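You operate a simulated robot arm through the tools that you are given. There is no shell and no other tool. Be economical: measure what you need, move in short steps, check, and stop when the job is done.

Carry out the task below with a simulated robot arm. There is one attempt and no reset: what you move stays moved.

## Task
Open the blue flip stop.

The check looks at the end state, three seconds after you hand in, the way a careful person would. Anything else that was tipped, shoved, dropped, spilled or broken makes it a failure.

## Robot
A 6-joint arm with a two-finger parallel gripper, fixed in place. Base frame: the origin is at the foot of the arm, x ahead of it, y to its left, z up; the work surface is at about z = 28. Lengths are in mm, angles in rad, forces in N, time in s.
With the tool pointing down near the work surface it reaches from about 200 to 460 mm from the base axis. Its first joint turns from -1.222 to 1.222 rad. Payload 1.9 kg.
Tool frame: the origin (TCP) lies between the finger pads and is the grasp point; the fingertips stand 23 mm ahead of it; z points along the fingers, y is the line along which they close. Largest opening 94 mm; finger width 38, thickness 10; the body of the gripper, 54 by 96 mm, starts 39 mm behind the TCP.
Orientation is told as [roll, pitch, yaw] about the base's x, y, z axes, in that order, counted from this pose: with the fingers straight down and closing along the base's y, the tool's x points along the base's -x, its y along +y and its z along -z.

## Interface
- The arm moves only by the tool nudge_tool. Its argument "steps" is a list of rows, each a list of 7 numbers: the gripper command, from -1 (fully open) to 1 (shut), values between in proportion, then the shift along the base's x, y, z in mm, then the turn, a rotation vector about the base's x, y, z in rad. In form: [[jaw, dx, dy, dz, wx, wy, wz], ...]. A call has 1 to 10 rows; each row is the pose to reach, as a shift and turn from the pose commanded when the call began. A row lasts 0.2 s, in which the tool goes at most 50 mm and 0.15 rad; a call with a longer step from one row to the next is refused whole, and so is a gripper value outside its range. Where a pose cannot be reached the arm comes as near as it can. A force on the tool above 40 N (or 10 N above the force at the start of the call, whichever is more), or a blocked arm, ends the call early, and 0.2 s more pass. Each finger travels about 108 mm/s and halts on what it meets, pressing with about 42 N; the grip force reading is that of the motor and also rises with nothing between the fingers. The clock runs only during rows and for 0.2 s after the last one: add rows that repeat a pose to give the fingers time. The reply holds the time, the measured pose of the TCP, the force on the tool along the base axes, the opening and the grip force, in the units named above and with some noise, and new pictures: "views" is both (left out), scene, wrist or none.
- Cameras (640 x 400 px; columns grow to the right, rows downward): "scene" is fixed at [50.2, 300.8, 453.3]; the picture's right is [-0.84, -0.54, 0.00], its down [-0.16, 0.24, -0.96] and it looks along [0.52, -0.80, -0.29] (base axes); focal length 340 px, centre (320, 200). "wrist" rides on the gripper at [-39, 0, -44] in the tool frame; the picture's right is [0.00, -1.00, 0.00], its down [0.97, 0.00, -0.24] and it looks along [0.24, 0.00, 0.97] (tool axes); focal length 218 px, centre (320, 200).
- measure_at(camera, pixels): for up to 12 pixels [column, row] of the newest picture of that camera ("zoom" is the newest enlarged one), the place [x, y, z] in the base frame of the surface seen there, good to about 2 mm. The clock stands still meanwhile.
- enlarge(camera, box): a new picture of the part [left, top, right, bottom] of that camera's present view, enlarged. The clock stands still meanwhile.
- job_done(): hands the job in; it is judged then, once.

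Work in short steps. Measure before you move; look again where a grasp or a placing could have gone wrong, and mend it. You have 60 turns and 120 pictures in all, those below and enlarged ones among them. Open the gripper and draw the arm clear of the work before you hand the job in, unless the task says otherwise.

The tools are called after "Emit:" as a command line: name --pt "numbers of a row" for each row, then --argument value for the rest, lists and objects as JSON in quotes. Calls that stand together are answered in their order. nudge_tool: Moves the arm, as the interface text tells. Its arguments: {"type":"object","properties":{"steps":{"type":"array","items":{"type":"array","items":{"type":"number"}}},"views":{"type":"string","enum":["both","scene","wrist","none"]}},"required":["steps"]} The other tools are called the same way: measure_at (camera, pixels) gives the place of the surface under pixels of a picture; enlarge (camera, box) takes an enlarged picture of a part of a camera's view; job_done () hands the job in.

At the start:

```text
time_s: 0.0
position: [324.8, -38.0, 312.3]
ee_rot: [-0.002, -0.001, -0.004]
ft_force: [0.4, 0.3, -0.1]
finger_gap: 94.0
finger_force: 0.1
```

scene: 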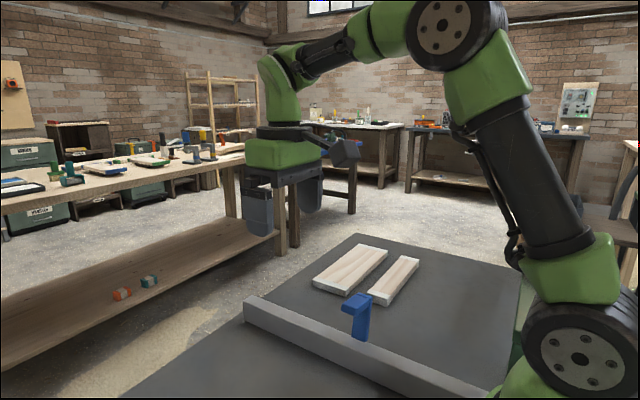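
wrist: 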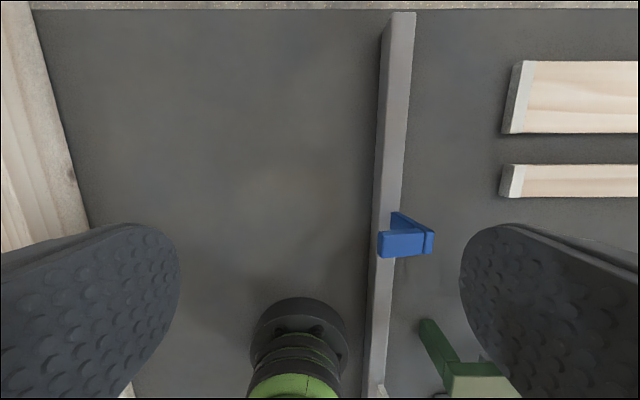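

The blue flip stop sits at about scene (358,315), wrist (405,237), on a grey fence. I enlarge both views to learn its form.

Emit:
enlarge --camera "scene" --box '[300, 260, 428, 340]'

Emit:
enlarge --camera "wrist" --box '[340, 190, 468, 270]'

```text
5.00 times, centred on (364, 300) of scene
```

zoom: 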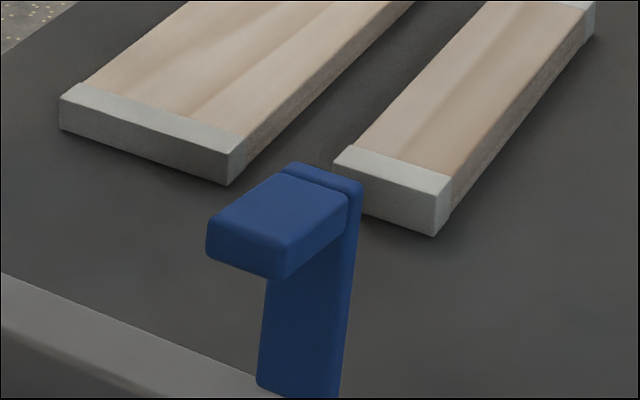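

```text
5.00 times, centred on (404, 230) of wrist
```

zoom: 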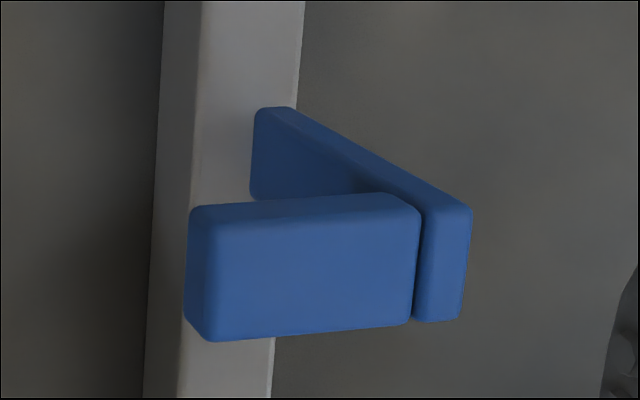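

The stop shows an upright arm with a tab on top at its upper end. I measure points on both in the wrist zoom, then on the fence.

Emit:
measure_at --camera "zoom" --pixels '[[205, 220], [205, 325], [400, 210], [400, 315], [300, 265], [432, 300], [460, 220], [275, 115], [350, 155], [265, 180], [230, 60], [400, 100]]'

Emit:
measure_at --camera "scene" --pixels '[[352, 302], [345, 309], [366, 297], [358, 330], [366, 322], [356, 338], [340, 338], [380, 355], [250, 302], [350, 350], [375, 310], [400, 350]]'

```text
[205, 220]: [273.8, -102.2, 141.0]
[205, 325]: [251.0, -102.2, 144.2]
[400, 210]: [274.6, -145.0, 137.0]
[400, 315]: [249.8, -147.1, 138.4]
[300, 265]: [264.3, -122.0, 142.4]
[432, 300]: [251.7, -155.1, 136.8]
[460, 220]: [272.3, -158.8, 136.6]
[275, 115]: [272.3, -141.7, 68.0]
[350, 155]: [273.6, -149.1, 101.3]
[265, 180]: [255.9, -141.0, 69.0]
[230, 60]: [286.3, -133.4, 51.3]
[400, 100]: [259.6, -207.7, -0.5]
```

```text
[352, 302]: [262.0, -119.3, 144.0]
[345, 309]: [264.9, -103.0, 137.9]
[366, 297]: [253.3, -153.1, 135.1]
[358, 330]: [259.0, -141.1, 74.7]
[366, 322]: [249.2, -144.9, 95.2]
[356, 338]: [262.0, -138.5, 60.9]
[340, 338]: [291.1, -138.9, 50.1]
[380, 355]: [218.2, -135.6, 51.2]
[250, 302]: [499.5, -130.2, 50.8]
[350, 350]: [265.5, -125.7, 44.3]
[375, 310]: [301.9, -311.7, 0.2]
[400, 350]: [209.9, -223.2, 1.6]
```

I look closer at the stop's foot and the green object near wrist (450,360), which might be another stop, to find the hinge.

Emit:
enlarge --camera "scene" --box '[325, 285, 405, 345]'

Emit:
enlarge --camera "wrist" --box '[340, 300, 500, 400]'

Emit:
measure_at --camera "wrist" --pixels '[[430, 325], [440, 355], [480, 385], [400, 30], [520, 95], [520, 180], [450, 300], [300, 200]]'

```text
6.67 times, centred on (365, 315) of scene
```

zoom: 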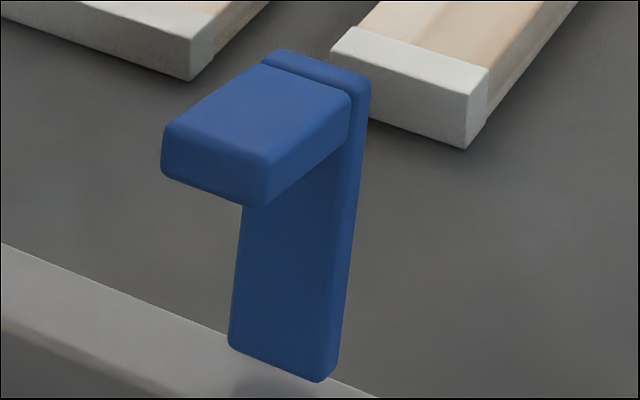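

```text
4.00 times, centred on (420, 350) of wrist
```

zoom: 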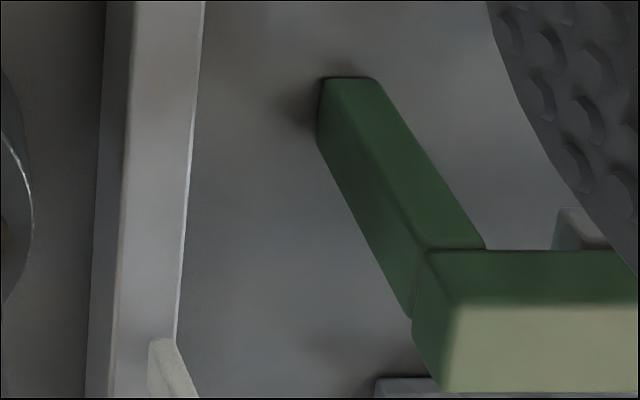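

```text
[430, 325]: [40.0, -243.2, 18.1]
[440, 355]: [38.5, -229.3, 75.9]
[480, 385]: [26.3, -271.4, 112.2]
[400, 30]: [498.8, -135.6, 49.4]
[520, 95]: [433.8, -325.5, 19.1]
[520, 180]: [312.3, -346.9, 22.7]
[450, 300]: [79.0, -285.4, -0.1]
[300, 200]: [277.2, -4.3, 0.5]
```

The green thing is a saw off to the side. The plate of the stop rises from the fence's -y top edge (y≈-141, z≈57) to z≈137, leaning slightly to -y, with its tab pointing to +y. The hinge isn't visible, so I swing the wrist camera round to the -y side, high and tilted.

Emit:
nudge_tool --pt "-1 -10 -30 0 0.1 0 0" --pt "-1 -20 -65 0 0.2 0 0" --pt "-1 -25 -100 0 0.3 0 0" --pt "-1 -30 -135 0 0.4 0 0" --pt "-1 -35 -170 0 0.5 0 0" --pt "-1 -40 -205 -20 0.6 0 0" --pt "-1 -45 -225 -50 0.7 0 0" --pt "-1 -50 -240 -80 0.8 0 0" --pt "-1 -50 -240 -80 0.8 0 0"

```text
time_s: 2.0
position: [255.7, -252.3, 226.7]
ee_rot: [0.799, -0.003, -0.005]
ft_force: [-0.2, 0.2, -0.1]
finger_gap: 94.1
finger_force: 0.0
out of reach, approached as far as the arm can: row 6, 7, 8, 9
```

scene: 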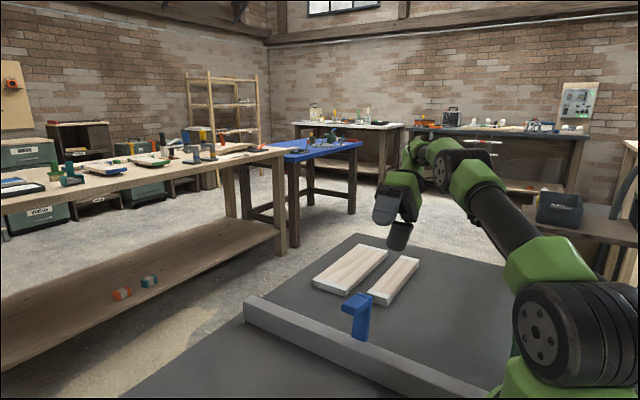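
wrist: 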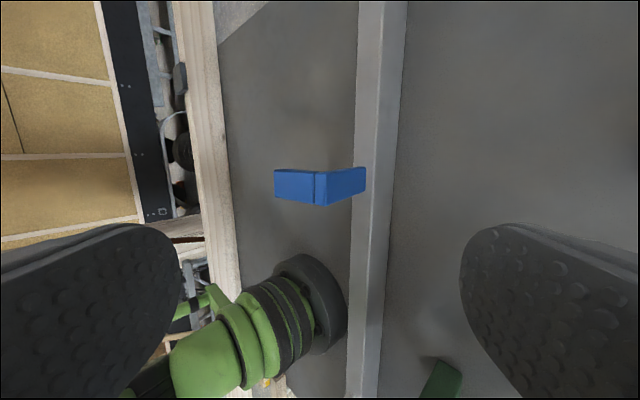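

The view from the -y side now shows the whole back of the plate at wrist (340,185). I enlarge it and measure.

Emit:
enlarge --camera "wrist" --box '[260, 145, 420, 245]'

Emit:
measure_at --camera "wrist" --pixels '[[278, 185], [310, 190], [320, 188], [330, 185], [345, 182], [355, 180], [363, 178], [363, 170], [363, 190], [370, 180], [385, 180], [400, 180]]'

```text
4.00 times, centred on (340, 195) of wrist
```

zoom: 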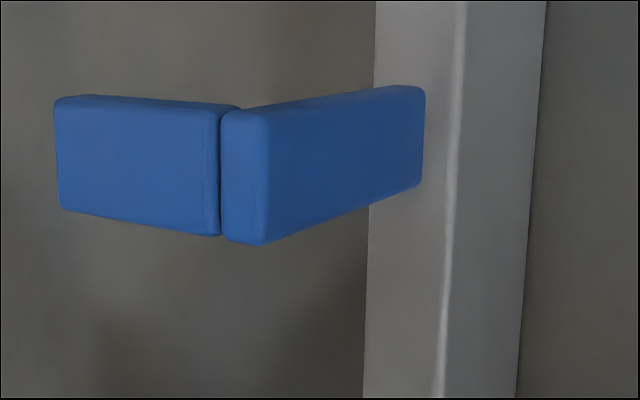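

```text
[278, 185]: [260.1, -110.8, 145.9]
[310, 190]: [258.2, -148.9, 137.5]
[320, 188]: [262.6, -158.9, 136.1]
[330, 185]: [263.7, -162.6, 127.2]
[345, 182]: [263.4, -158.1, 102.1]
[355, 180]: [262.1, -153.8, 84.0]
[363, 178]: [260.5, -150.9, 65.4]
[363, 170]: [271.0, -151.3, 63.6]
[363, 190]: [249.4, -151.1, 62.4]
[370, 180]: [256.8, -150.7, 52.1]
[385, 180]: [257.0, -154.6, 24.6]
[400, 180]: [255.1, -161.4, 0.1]
```

The plate and tab are one rigid L turned about an x-axis at the fence top (hinge near y≈-145, z≈55), leaning about 12° to -y. I'll grip the tab across x and feel which way it swings freely. First I untilt and rise.

Emit:
nudge_tool --pt "-1 0 0 20 -0.13 0 0" --pt "-1 0 10 40 -0.27 0 0" --pt "-1 0 30 50 -0.4 0 0" --pt "-1 0 50 50 -0.54 0 0" --pt "-1 0 80 50 -0.67 0 0" --pt "-1 0 110 50 -0.8 0 0" --pt "-1 0 125 50 -0.8 0 0" --views "none"

```text
time_s: 3.6
position: [255.0, -126.1, 275.1]
ee_rot: [-0.001, -0.004, -0.003]
ft_force: [-0.1, 0.1, -0.3]
finger_gap: 93.9
finger_force: 0.0
```

Upright above the stop at z 275. Now I yaw by -90° so that the fingers close along x.

Emit:
nudge_tool --pt "-1 1 0 0 0 0 -0.15" --pt "-1 2 0 0 0 0 -0.3" --pt "-1 3 0 0 0 0 -0.45" --pt "-1 4 0 0 0 0 -0.6" --pt "-1 5 0 0 0 0 -0.75" --pt "-1 6 0 0 0 0 -0.9" --pt "-1 7 0 0 0 0 -1.05" --pt "-1 7 0 0 0 0 -1.2" --pt "-1 7 0 0 0 0 -1.35" --pt "-1 7 0 0 0 0 -1.5" --views "none"

Emit:
nudge_tool --pt "-1 0 0 -30 0 0 -0.067" --pt "-1 0 0 -60 0 0 -0.067" --pt "-1 0 0 -90 0 0 -0.067" --pt "-1 0 0 -90 0 0 -0.067"

```text
time_s: 5.8
position: [261.0, -128.5, 276.5]
ee_rot: [-0.002, -0.002, -1.504]
ft_force: [-0.1, 0.3, 1.3]
finger_gap: 93.7
finger_force: 0.1
```

```text
time_s: 6.8
position: [260.7, -128.2, 186.3]
ee_rot: [-0.001, -0.001, -1.57]
ft_force: [0.1, 0.3, 0.3]
finger_gap: 94.0
finger_force: 0.1
```

scene: 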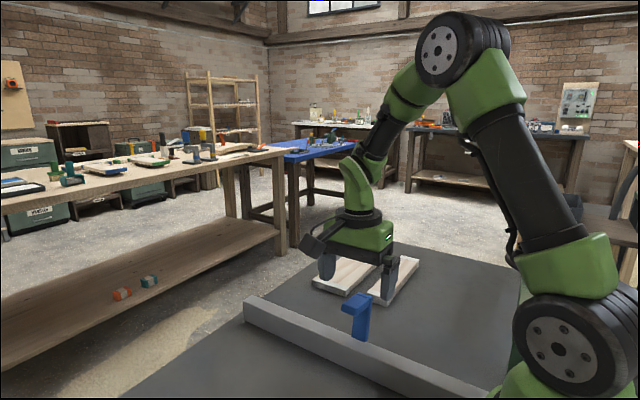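
wrist: 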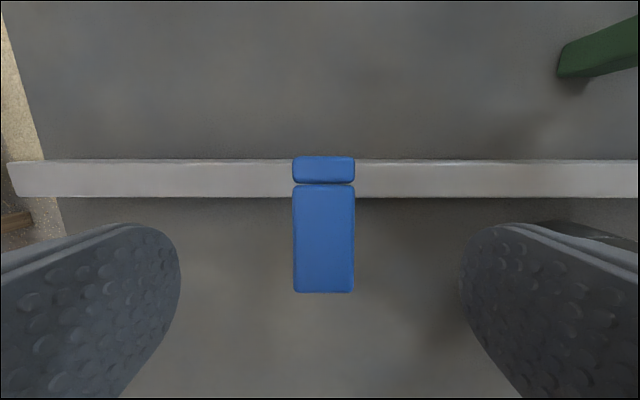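

Tab is centred between the fingers (column ~323). I descend with the pads at tab height (z≈138) and close.

Emit:
nudge_tool --pt "-1 1 4 -25 0 0 0" --pt "-1 1 6 -47 0 0 0" --pt "-1 1 6 -47 0 0 0" --pt "0 1 6 -47 0 0 0" --pt "0.3 1 6 -47 0 0 0" --pt "1 1 6 -47 0 0 0" --pt "1 1 6 -47 0 0 0"

```text
time_s: 8.4
position: [259.6, -122.0, 138.7]
ee_rot: [-0.006, -0.001, -1.57]
ft_force: [-35.1, 0.5, 8.0]
finger_gap: 27.9
finger_force: 45.2
```

scene: 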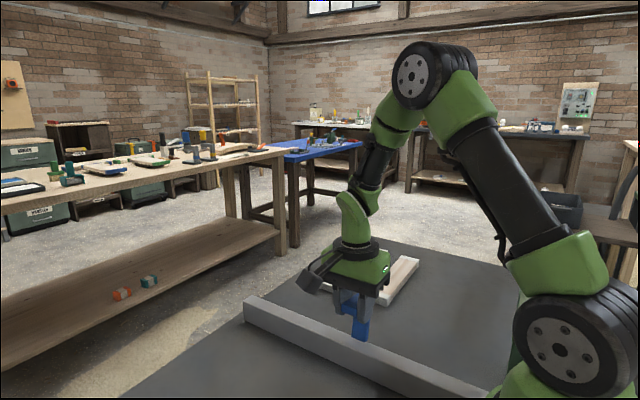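
wrist: 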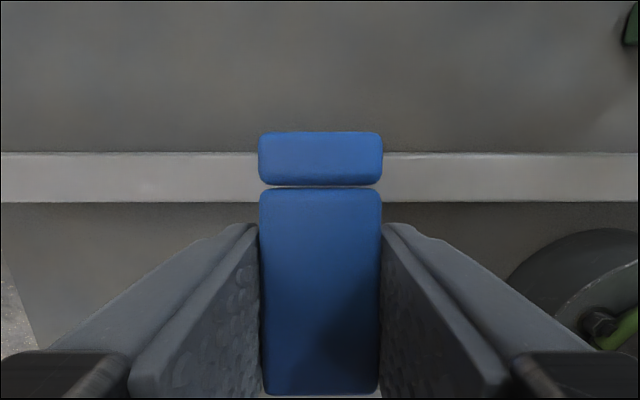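

Gripped (gap 27.9), but a side load of -35 N shows I am off-centre; I ease x by -2 mm to relieve it.

Emit:
nudge_tool --pt "1 -1 0 0 0 0 0" --pt "1 -2 0 0 0 0 0" --pt "1 -2 0 0 0 0 0" --views "none"

```text
time_s: 9.2
position: [259.5, -120.3, 138.9]
ee_rot: [-0.004, 0.0, -1.571]
ft_force: [-17.1, 12.4, -2.2]
finger_gap: 27.5
finger_force: 44.8
```

Load is falling; there is a +12 N pull in y. I ease 1.5 mm more and probe +y by 5 mm (tangentially, slightly down).

Emit:
nudge_tool --pt "1 -1.5 0 0 0 0 0" --pt "1 -1.5 3 -0.5 0 0 0" --pt "1 -1.5 6 -1.5 0 0 0" --pt "1 -1.5 6 -1.5 0 0 0" --views "none"

```text
time_s: 10.2
position: [259.7, -116.8, 138.1]
ee_rot: [0.001, -0.002, -1.568]
ft_force: [-19.6, -4.3, 30.5]
finger_gap: 27.8
finger_force: 45.0
```

It moved about +4 mm in y with little y-force. I check whether the stop turned or the pads slid.

Emit:
nudge_tool --pt "1 0 3 0 0 0 0" --pt "1 0 6 0 0 0 0" --pt "1 0 6 0 0 0 0"

Emit:
enlarge --camera "scene" --box '[300, 260, 428, 340]'

Emit:
measure_at --camera "wrist" --pixels '[[320, 145], [320, 175], [320, 200], [320, 250], [320, 300], [320, 370]]'

```text
time_s: 11.0
position: [260.0, -110.4, 137.1]
ee_rot: [0.004, -0.003, -1.569]
ft_force: [1.7, 1.2, 21.5]
finger_gap: 27.7
finger_force: 45.3
```

scene: 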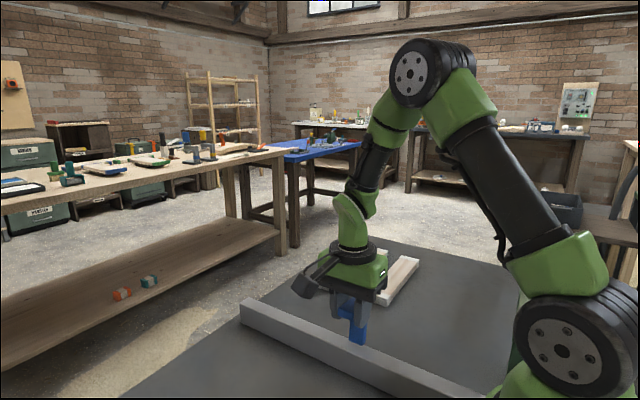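
wrist: 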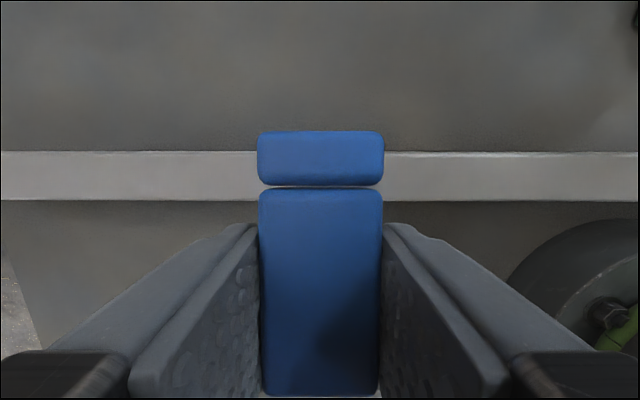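

```text
5.00 times, centred on (364, 300) of scene
```

zoom: 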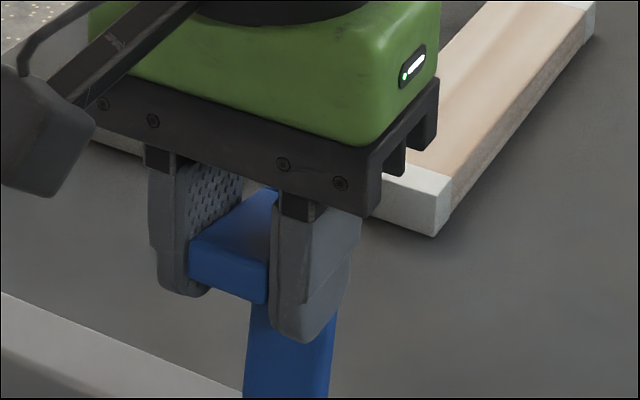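

```text
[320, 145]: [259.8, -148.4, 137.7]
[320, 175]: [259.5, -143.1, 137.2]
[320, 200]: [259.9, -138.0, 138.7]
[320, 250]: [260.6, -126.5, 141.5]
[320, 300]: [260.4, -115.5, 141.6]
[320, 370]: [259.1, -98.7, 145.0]
```

The grip held the tab rigidly, and the fence itself appears to have slid with it (scene fence corner 243,300 → 240,303). I measure how far before putting it back.

Emit:
measure_at --camera "scene" --pixels '[[244, 302], [250, 306], [246, 325], [300, 330], [380, 368], [420, 380], [390, 290], [410, 265]]'

Emit:
enlarge --camera "scene" --box '[220, 280, 348, 360]'

```text
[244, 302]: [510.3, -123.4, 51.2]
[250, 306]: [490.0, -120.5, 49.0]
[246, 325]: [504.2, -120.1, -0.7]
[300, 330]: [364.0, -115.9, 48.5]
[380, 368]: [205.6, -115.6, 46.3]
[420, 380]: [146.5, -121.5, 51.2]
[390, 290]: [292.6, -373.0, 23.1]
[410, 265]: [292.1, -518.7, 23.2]
```

```text
5.00 times, centred on (284, 320) of scene
```

zoom: 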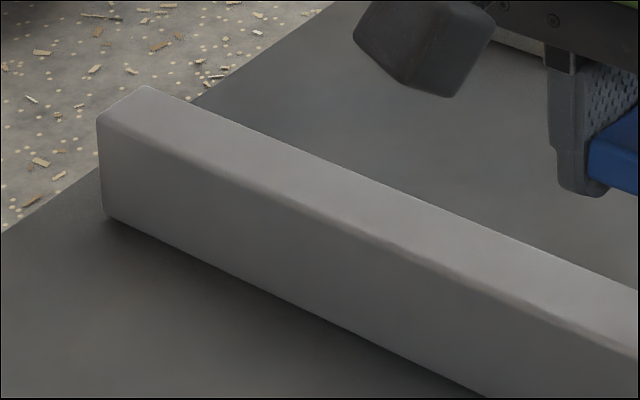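

The fence slid about 11 mm to +y. While still gripped, I move back -11.6 mm in y to put it where it was, then compare.

Emit:
nudge_tool --pt "1 0 -3 0.5 0 0 0" --pt "1 0 -6 1 0 0 0" --pt "1 0 -9 1.5 0 0 0" --pt "1 0 -11.6 1.6 0 0 0" --pt "1 0 -11.6 1.6 0 0 0" --views "scene"

Emit:
enlarge --camera "scene" --box '[300, 260, 428, 340]'

```text
time_s: 11.8
position: [260.4, -117.4, 137.9]
ee_rot: [0.001, -0.003, -1.569]
ft_force: [1.3, -4.6, -5.3]
finger_gap: 27.8
finger_force: 45.2
stopped in row 3: the force on the tool passed its limit (the readings are from after the stop); the commanded pose is now the measured one
```

scene: 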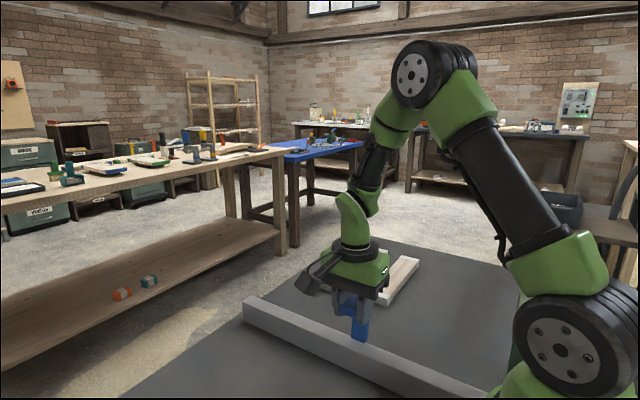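

```text
5.00 times, centred on (364, 300) of scene
```

zoom: 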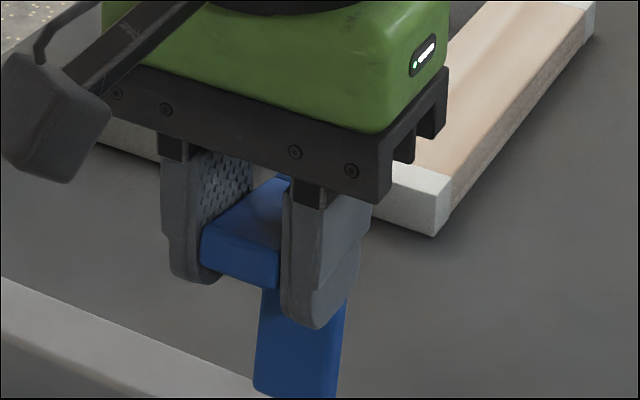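

The fence edge is nearly back (zoom row 278 vs 275 at the left edge). I go a further 3 mm gently and compare again.

Emit:
nudge_tool --pt "1 0 -1 0 0 0 0" --pt "1 0 -2 0 0 0 0" --pt "1 0 -3 0 0 0 0" --pt "1 0 -3.5 0 0 0 0" --pt "1 0 -3.5 0 0 0 0" --views "none"

Emit:
enlarge --camera "scene" --box '[300, 260, 428, 340]'

Emit:
measure_at --camera "scene" --pixels '[[250, 302], [380, 355], [300, 330], [340, 338]]'

```text
time_s: 12.9
position: [259.7, -120.5, 140.0]
ee_rot: [0.003, -0.002, -1.569]
ft_force: [21.4, 16.0, -12.1]
finger_gap: 27.9
finger_force: 45.1
```

```text
5.00 times, centred on (364, 300) of scene
```

zoom: 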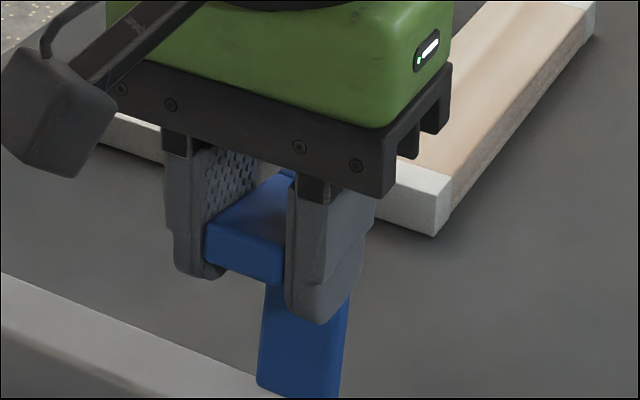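

```text
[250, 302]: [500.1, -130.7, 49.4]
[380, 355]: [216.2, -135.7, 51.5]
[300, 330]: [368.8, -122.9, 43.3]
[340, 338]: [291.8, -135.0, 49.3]
```

The fence is back (zoom edge and heights match the start). I release the grip and rise clear, then close the fingers for a gentle single-point push.

Emit:
nudge_tool --pt "0.2 0 0 0 0 0 0" --pt "-0.2 0 0 0 0 0 0" --pt "-0.2 0 0 0 0 0 0" --pt "-0.2 0 0 25 0 0 0" --pt "-0.2 0 0 50 0 0 0" --pt "1 0 10 60 0 0 0" --pt "1 0 10 60 0 0 0" --pt "1 0 10 60 0 0 0"

Emit:
enlarge --camera "scene" --box '[300, 260, 428, 340]'

Emit:
measure_at --camera "scene" --pixels '[[352, 302], [345, 309], [366, 297], [358, 330], [366, 322], [250, 302], [350, 350]]'

```text
time_s: 14.8
position: [260.6, -111.3, 197.7]
ee_rot: [0.001, -0.004, -1.57]
ft_force: [-0.1, -0.2, -0.7]
finger_gap: 0.3
finger_force: 41.2
```

scene: 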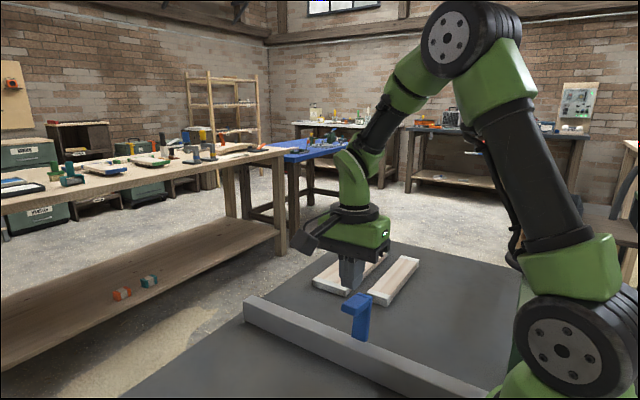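
wrist: 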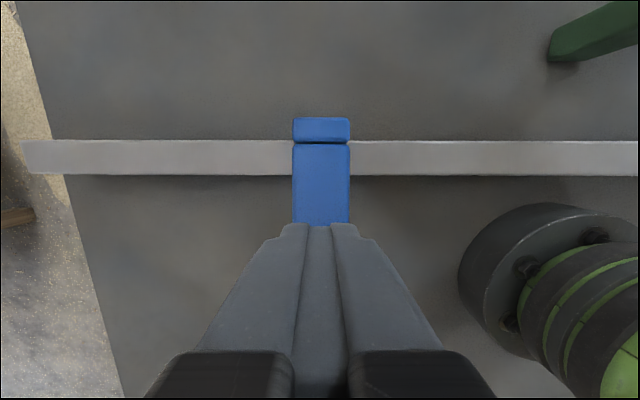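

```text
5.00 times, centred on (364, 300) of scene
```

zoom: 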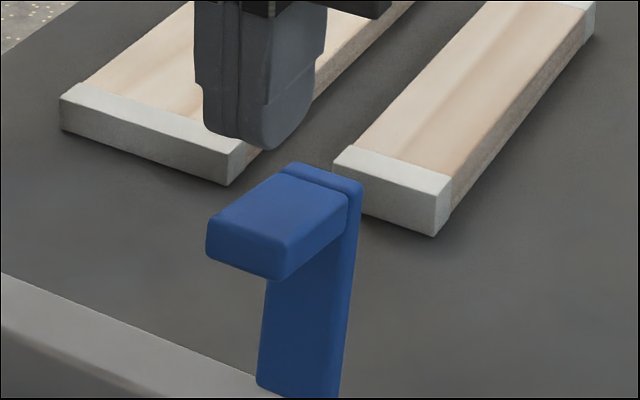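

```text
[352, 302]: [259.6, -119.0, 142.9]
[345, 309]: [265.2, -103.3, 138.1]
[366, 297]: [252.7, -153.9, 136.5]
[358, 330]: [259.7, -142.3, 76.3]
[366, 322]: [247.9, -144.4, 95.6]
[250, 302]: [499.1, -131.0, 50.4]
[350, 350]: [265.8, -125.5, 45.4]
```

All is exactly as at the start. Now a gentle downward push on the tab's outer end (top z≈147, contact at TCP z≈170) to feel whether it swings to +y: down to z 168 in small steps.

Emit:
nudge_tool --pt "1 1 8 -15 0 0 0" --pt "1 1 8 -24 0 0 0" --pt "1 1 8 -26 0 0 0" --pt "1 1 8 -28 0 0 0" --pt "1 1 8 -29 0 0 0" --views "none"

```text
time_s: 15.9
position: [259.8, -103.1, 168.1]
ee_rot: [0.004, -0.005, -1.57]
ft_force: [0.9, 0.1, -0.3]
finger_gap: 0.1
finger_force: 41.8
```

No contact yet; 1 mm steps further down.

Emit:
nudge_tool --pt "1 0 0 -1 0 0 0" --pt "1 0 0 -2 0 0 0" --pt "1 0 0 -3 0 0 0" --pt "1 0 0 -3 0 0 0" --views "none"

```text
time_s: 16.7
position: [260.2, -101.0, 167.7]
ee_rot: [0.0, -0.001, -1.57]
ft_force: [-2.1, 2.5, 5.1]
finger_gap: 0.1
finger_force: 41.9
stopped in row 3: the force on the tool passed its limit (the readings are from after the stop); the commanded pose is now the measured one
```

A hard stop: 40 N within 2 mm, so the +y way is blocked by the stop's limit, and it must open toward -y. I go up and to the tab's +y end to push its end face toward -y.

Emit:
nudge_tool --pt "1 0 0 15 0 0 0" --pt "1 0 25 15 0 0 0" --pt "1 0 40 5 0 0 0" --pt "1 0 40 -16 0 0 0" --pt "1 0 25 -16 0 0 0" --pt "1 0 25 -16 0 0 0"

Emit:
enlarge --camera "scene" --box '[300, 260, 428, 340]'

```text
time_s: 18.1
position: [260.3, -77.0, 151.6]
ee_rot: [0.0, 0.0, -1.57]
ft_force: [-0.6, 0.2, -0.4]
finger_gap: 0.3
finger_force: 41.7
```

scene: 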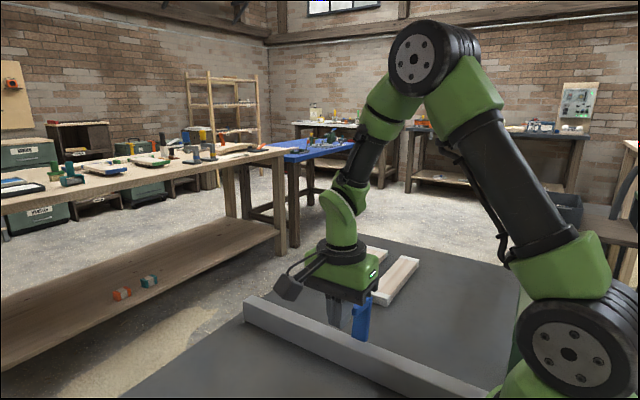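
wrist: 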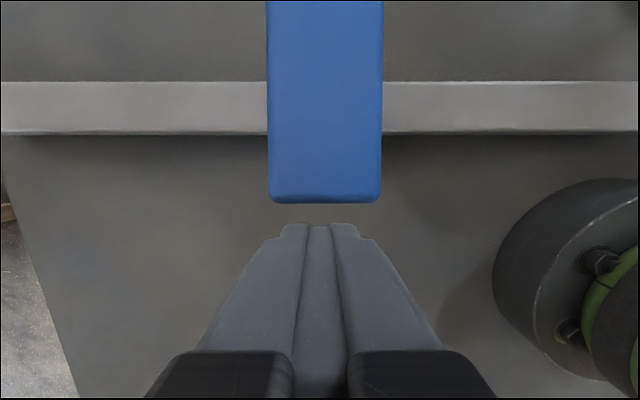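

```text
5.00 times, centred on (364, 300) of scene
```

zoom: 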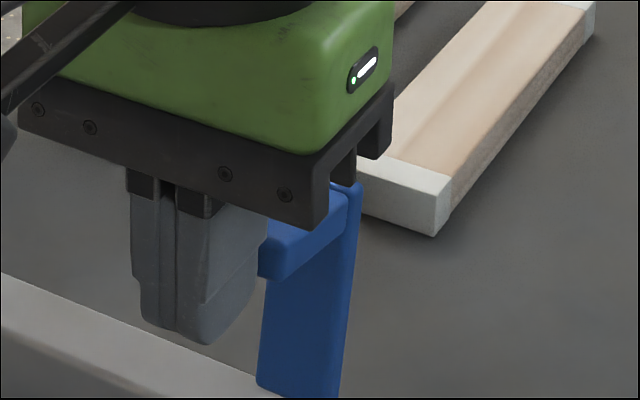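

The fingers are just clear of the tab's end face with the fence unmoved. I push gently -y, 12 mm in small steps (contact expected after ~4 mm).

Emit:
nudge_tool --pt "1 0 -2 0 0 0 0" --pt "1 0 -4 0 0 0 0" --pt "1 0 -5 0 0 0 0" --pt "1 0 -6 0 0 0 0" --pt "1 0 -7 0 0 0 0" --pt "1 0 -8 0 0 0 0" --views "none"

Emit:
enlarge --camera "scene" --box '[300, 260, 428, 340]'

```text
time_s: 19.3
position: [261.7, -81.5, 151.4]
ee_rot: [-0.001, 0.004, -1.573]
ft_force: [3.6, 10.1, -2.4]
finger_gap: 0.0
finger_force: 41.8
stopped in row 6: the force on the tool passed its limit (the readings are from after the stop); the commanded pose is now the measured one
```

```text
5.00 times, centred on (364, 300) of scene
```

zoom: 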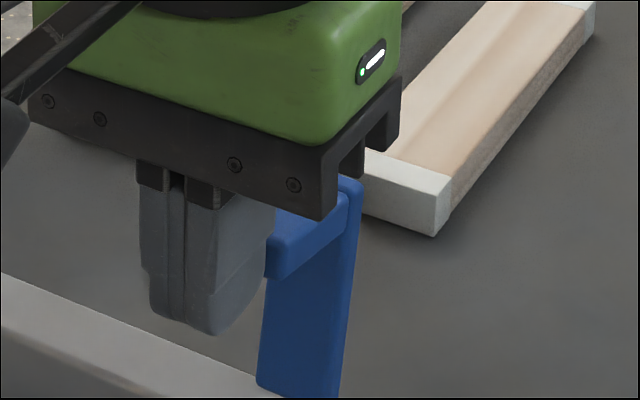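

Also blocked: over 40 N toward -y with nothing moving. So it isn't a plain swing in y, and I must see the foot and seam better. I back off to +y, open the fingers and tilt the camera at the stop.

Emit:
nudge_tool --pt "1 0 20 5 0 0 0" --pt "0 0 40 5 -0.14 0 0" --pt "-1 0 55 5 -0.28 0 0" --pt "-1 0 60 0 -0.42 0 0" --pt "-1 0 60 -5 -0.56 0 0" --pt "-1 0 60 -10 -0.7 0 0" --pt "-1 0 60 -15 -0.84 0 0" --pt "-1 0 60 -20 -0.98 0 0" --pt "-1 0 60 -20 -1.1 0 0" --views "wrist"

Emit:
enlarge --camera "wrist" --box '[240, 120, 400, 220]'

```text
time_s: 21.3
position: [262.5, -22.3, 132.3]
ee_rot: [0.003, -1.1, -1.573]
ft_force: [-0.1, -0.5, -0.3]
finger_gap: 93.8
finger_force: 0.1
```

wrist: 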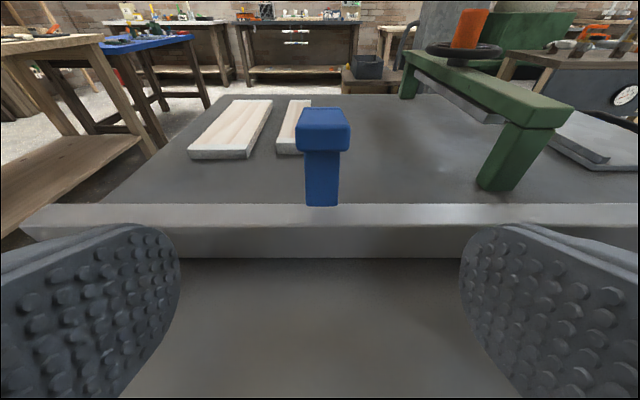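

```text
4.00 times, centred on (320, 170) of wrist
```

zoom: 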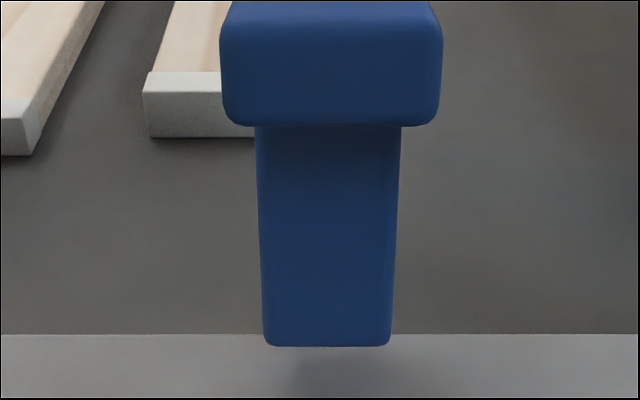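

The plate sits just above the fence with no visible hinge pin. Next I test the sideways direction (±x) with an ungripped push, so I go upright again and move beside the plate at its -x side.

Emit:
nudge_tool --pt "-1 0 0 20 0.14 0 0" --pt "-1 0 0 40 0.28 0 0" --pt "-1 0 0 60 0.42 0 0" --pt "0 0 0 70 0.56 0 0" --pt "1 0 -10 70 0.7 0 0" --pt "1 -10 -40 70 0.84 0 0" --pt "1 -20 -80 70 0.98 0 0" --pt "1 -35 -110 70 1.1 0 0" --pt "1 -37 -128 60 1.1 0 0" --views "none"

Emit:
nudge_tool --pt "1 0 0 -20 0 0 0" --pt "1 0 0 -44 0 0 0" --pt "1 2 0 -44 0 0 0" --pt "1 4 0 -44 0 0 0"

```text
time_s: 23.3
position: [224.0, -150.2, 193.7]
ee_rot: [0.001, 0.003, -1.574]
ft_force: [-0.5, 0.0, 0.0]
finger_gap: 0.0
finger_force: 42.0
```

```text
time_s: 24.3
position: [227.6, -149.7, 148.9]
ee_rot: [0.0, 0.002, -1.572]
ft_force: [-0.1, 0.0, 0.0]
finger_gap: 0.1
finger_force: 41.7
```

scene: 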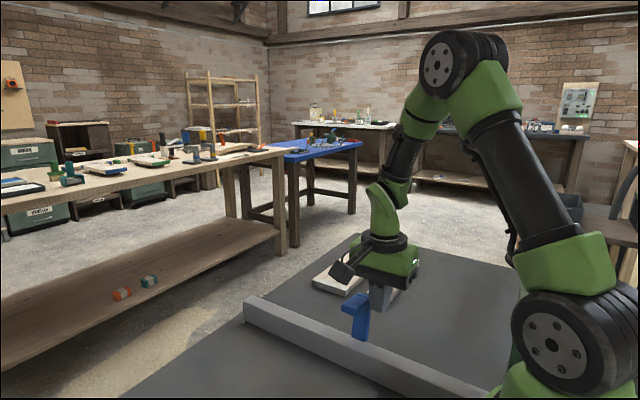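
wrist: 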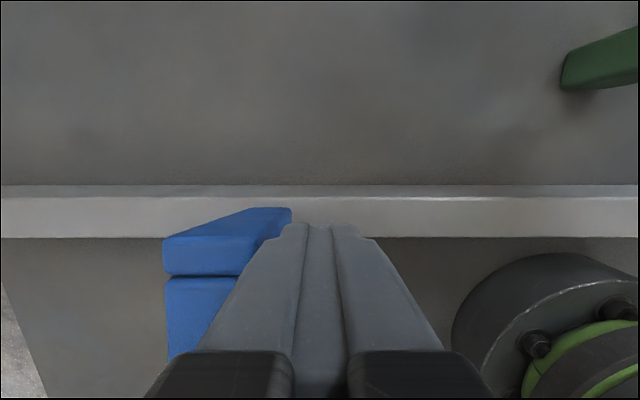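

The closed fingers stand at the plate's -x side, tips at z≈126. I push +x in small steps, contact expected after ~11 mm.

Emit:
nudge_tool --pt "1 4 0 0 0 0 0" --pt "1 8 0 0 0 0 0" --pt "1 10 0 0 0 0 0" --pt "1 11 0 0 0 0 0" --pt "1 12 0 0 0 0 0" --pt "1 13 0 0 0 0 0" --pt "1 14 0 0 0 0 0" --views "none"

Emit:
enlarge --camera "scene" --box '[300, 260, 428, 340]'

```text
time_s: 25.4
position: [237.6, -150.1, 146.8]
ee_rot: [-0.007, 0.006, -1.575]
ft_force: [-5.1, -0.4, 2.3]
finger_gap: 0.1
finger_force: 42.4
stopped in row 5: the force on the tool passed its limit (the readings are from after the stop); the commanded pose is now the measured one
```

```text
5.00 times, centred on (364, 300) of scene
```

zoom: 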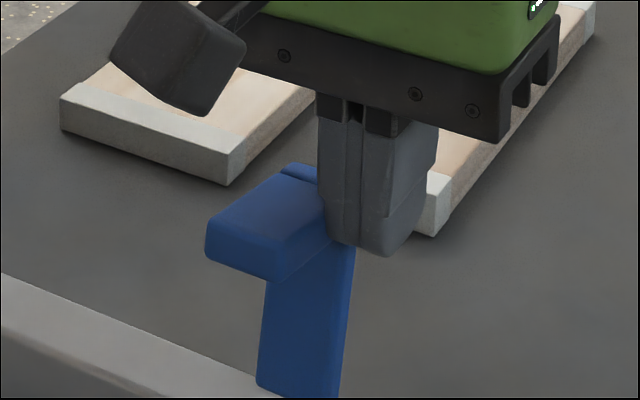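

Sideways +x on the plate is rigid too. Next test: twist, by pushing the tab's outer end (y≈-105) in +x.

Emit:
nudge_tool --pt "1 -6 0 0 0 0 0" --pt "1 -6 25 0 0 0 0" --pt "1 -6 50 0 0 0 0" --pt "1 -3 55 0 0 0 0" --pt "1 -1 55 0 0 0 0" --pt "1 0 55 0 0 0 0" --pt "1 1 55 0 0 0 0" --pt "1 2 55 0 0 0 0" --pt "1 3 55 0 0 0 0" --views "wrist"

Emit:
enlarge --camera "scene" --box '[300, 260, 428, 340]'

```text
time_s: 27.4
position: [236.1, -92.8, 145.9]
ee_rot: [-0.019, 0.012, -1.577]
ft_force: [-5.8, 1.8, 4.8]
finger_gap: 0.0
finger_force: 41.9
stopped in row 9: the force on the tool passed its limit (the readings are from after the stop); the commanded pose is now the measured one
```

wrist: 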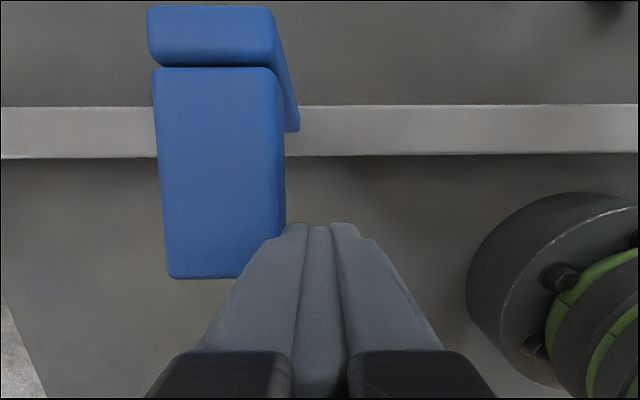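

```text
5.00 times, centred on (364, 300) of scene
```

zoom: 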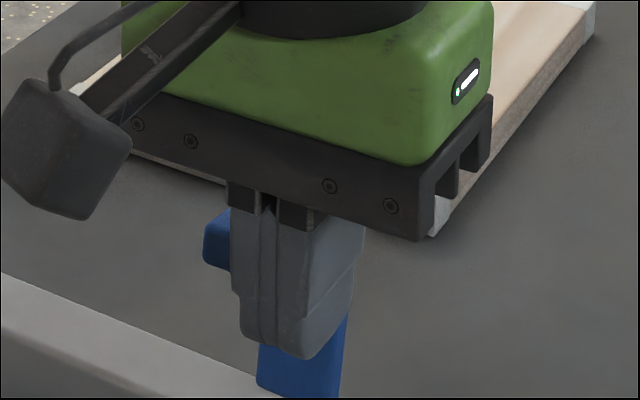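

Rigid as well. Still untested: lifting the tab. I'll lay the tool nearly level, pointing to -y with closed fingers, to get under the tab. First back off and tilt.

Emit:
nudge_tool --pt "1 -8 10 0 0 0 0" --pt "1 -4 45 10 -0.13 0 0" --pt "1 10 75 10 -0.27 0 0" --pt "1 25 85 5 -0.41 0 0" --pt "1 25 85 0 -0.55 0 0" --pt "1 25 85 -10 -0.69 0 0" --pt "1 25 85 -20 -0.83 0 0" --pt "1 25 85 -30 -0.97 0 0" --pt "1 25 85 -40 -1.11 0 0" --pt "1 25 85 -45 -1.25 0 0" --views "none"

Emit:
nudge_tool --pt "1 0 0 0 -0.11 0 0" --pt "1 0 0 0 -0.11 0 0"

```text
time_s: 29.6
position: [261.8, -9.2, 102.8]
ee_rot: [0.011, -1.242, -1.595]
ft_force: [0.2, -0.7, -0.3]
finger_gap: 0.0
finger_force: 41.8
```

```text
time_s: 30.2
position: [261.3, -7.4, 102.3]
ee_rot: [0.019, -1.352, -1.608]
ft_force: [-0.1, 0.6, 0.0]
finger_gap: 0.2
finger_force: 41.8
```

scene: 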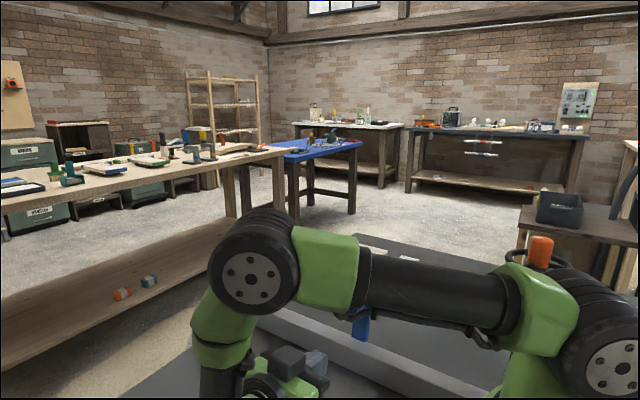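
wrist: 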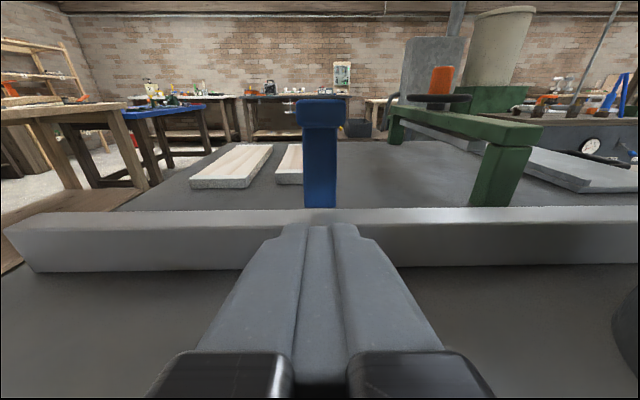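

Tool level enough, tips aimed under the tab (wrist 320,105). I advance under it: TCP to y≈-97, z≈98.

Emit:
nudge_tool --pt "1 0 -25 -4 0 0 0" --pt "1 0 -50 -4 0 0 0" --pt "1 0 -65 -4 0 0 0" --pt "1 0 -75 -4 0 0 0" --pt "1 0 -83 -4 0 0 0" --pt "1 0 -90 -4 0 0 0" --pt "1 0 -90 -4 0 0 0"

```text
time_s: 31.8
position: [264.2, -97.6, 97.4]
ee_rot: [0.019, -1.35, -1.605]
ft_force: [0.2, -0.7, 0.6]
finger_gap: 0.2
finger_force: 42.0
```

scene: 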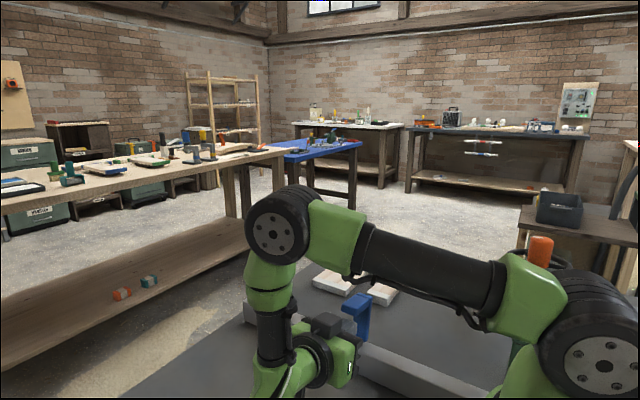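
wrist: 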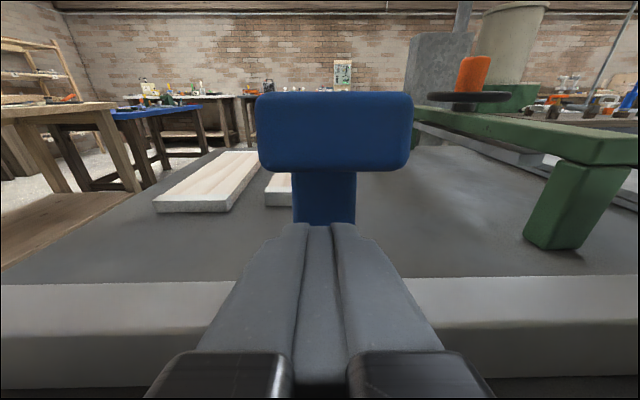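

The fingers are under the tab. I lift in steps (contact after ~12 mm) while watching the force.

Emit:
nudge_tool --pt "1 0 0 4 0 0 0" --pt "1 0 0 8 0 0 0" --pt "1 0 0 11 0 0 0" --pt "1 0 0 13 0 0 0" --pt "1 0 0 15 0 0 0" --pt "1 0 0 17 0 0 0" --pt "1 0 0 18 0 0 0"

```text
time_s: 33.3
position: [262.1, -98.2, 111.8]
ee_rot: [-0.021, -1.343, -1.561]
ft_force: [-2.3, 3.4, -10.9]
finger_gap: 0.0
finger_force: 41.7
stopped in row 7: the force on the tool passed its limit (the readings are from after the stop); the commanded pose is now the measured one
```

scene: 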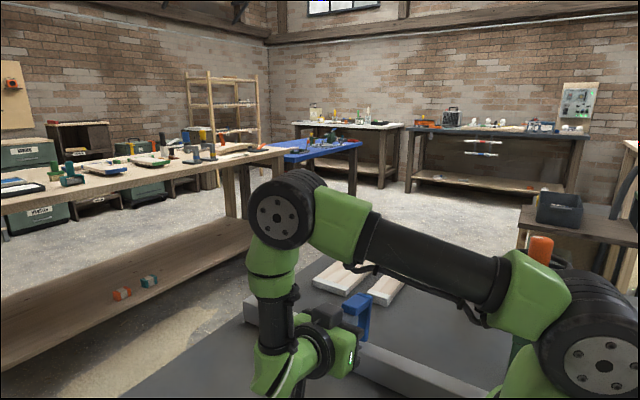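
wrist: 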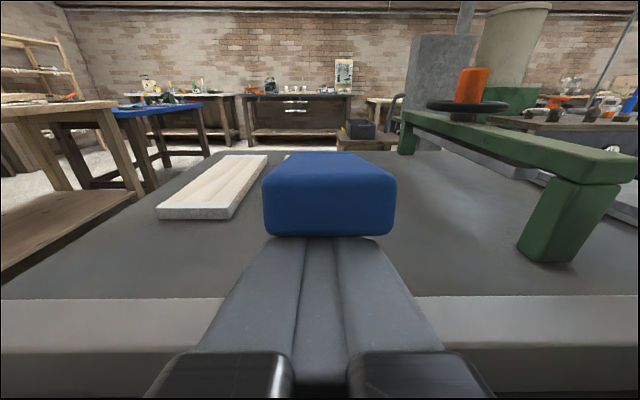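

Lifting is rigid too at 40 N. Left to test: -x and +y pushes ungripped. I withdraw and bring the tool upright again.

Emit:
nudge_tool --pt "1 0 0 -8 0 0 0" --pt "1 0 30 -8 0 0 0" --pt "1 0 70 -8 0 0 0" --pt "1 0 90 0 0.14 0 0" --pt "1 0 90 10 0.28 0 0" --pt "1 0 90 25 0.42 0 0" --pt "1 0 90 40 0.56 0 0" --pt "1 0 90 55 0.7 0 0" --pt "1 0 90 70 0.84 0 0" --pt "1 0 90 80 0.98 0 0" --views "none"

Emit:
nudge_tool --pt "1 10 0 5 0.12 0 0" --pt "1 30 -20 5 0.24 0 0" --pt "1 40 -60 5 0.34 0 0" --pt "1 40 -100 5 0.34 0 0" --pt "1 40 -144 5 0.34 0 0" --pt "1 40 -144 -20 0.34 0 0" --pt "1 40 -144 -44 0.34 0 0" --pt "1 40 -144 -44 0.34 0 0"

```text
time_s: 35.5
position: [260.3, -9.4, 194.0]
ee_rot: [-0.014, -0.362, -1.571]
ft_force: [0.1, 0.1, -0.8]
finger_gap: 0.0
finger_force: 41.7
```

```text
time_s: 37.3
position: [302.2, -152.9, 149.2]
ee_rot: [-0.015, -0.024, -1.571]
ft_force: [0.0, 0.3, 0.1]
finger_gap: 0.0
finger_force: 42.0
```

scene: 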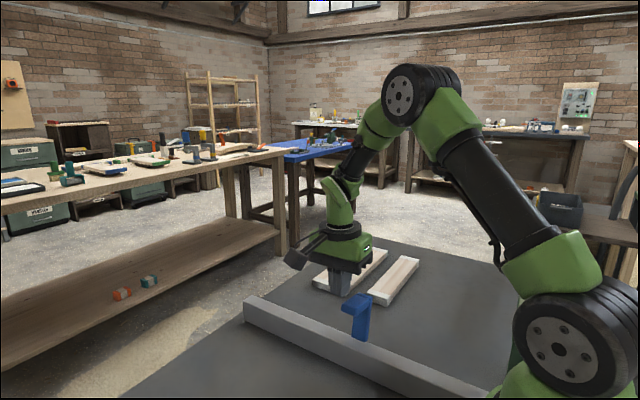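
wrist: 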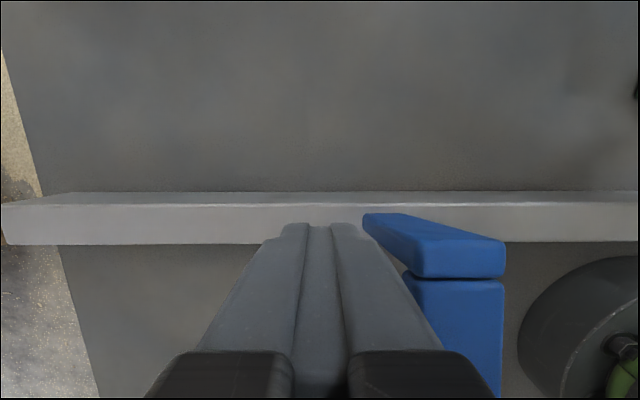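

Now on the plate's +x side. Contact is expected near TCP x≈286; I push -x in small steps.

Emit:
nudge_tool --pt "1 -6 0 0 0 0 0" --pt "1 -12 0 0 0 0 0" --pt "1 -14 0 0 0 0 0" --pt "1 -16 0 0 0 0 0" --pt "1 -17 0 0 0 0 0" --pt "1 -18 0 0 0 0 0" --pt "1 -19 0 0 0 0 0" --pt "1 -20 0 0 0 0 0" --pt "1 -21 0 0 0 0 0" --views "scene"

Emit:
enlarge --camera "scene" --box '[300, 260, 428, 340]'

```text
time_s: 39.4
position: [283.7, -152.2, 148.6]
ee_rot: [-0.007, -0.024, -1.568]
ft_force: [4.9, 2.2, -3.9]
finger_gap: 0.1
finger_force: 42.3
stopped in row 9: the force on the tool passed its limit (the readings are from after the stop); the commanded pose is now the measured one
```

scene: 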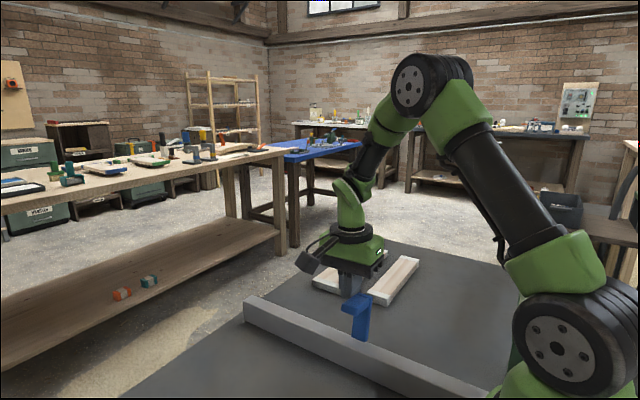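

```text
5.00 times, centred on (364, 300) of scene
```

zoom: 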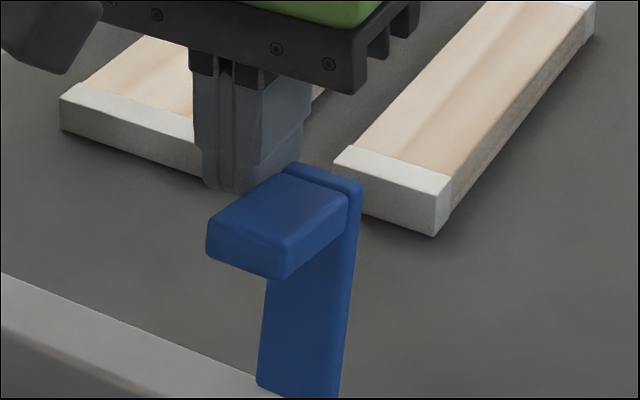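

-x is rigid too. Last direction: push +y from behind the plate's top. I go round to y≈-195 behind it.

Emit:
nudge_tool --pt "1 8 0 0 0 0 0" --pt "1 10 -45 0 0 0 0" --pt "1 -5 -45 0 0 0 0" --pt "1 -22 -45 0 0 0 0" --pt "1 -22 -40 0 0 0 0" --pt "1 -22 -36 0 0 0 0"

```text
time_s: 40.8
position: [260.4, -188.7, 149.3]
ee_rot: [-0.007, -0.025, -1.568]
ft_force: [-0.5, 0.6, -0.3]
finger_gap: 0.0
finger_force: 42.1
```

scene: 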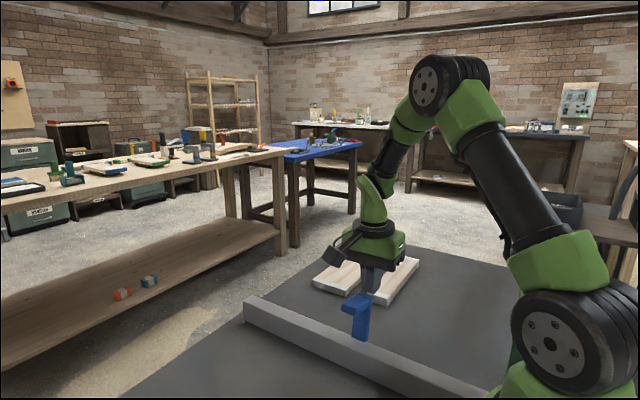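
wrist: 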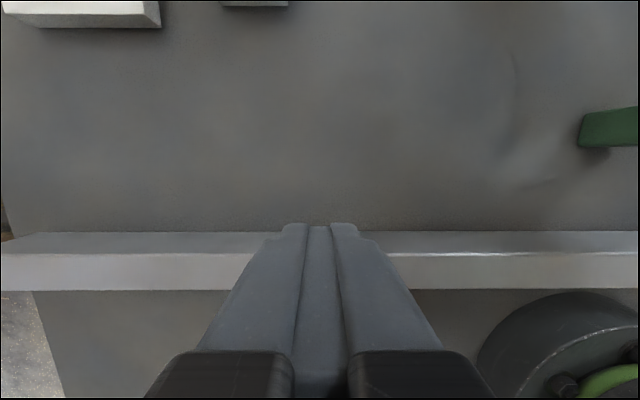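

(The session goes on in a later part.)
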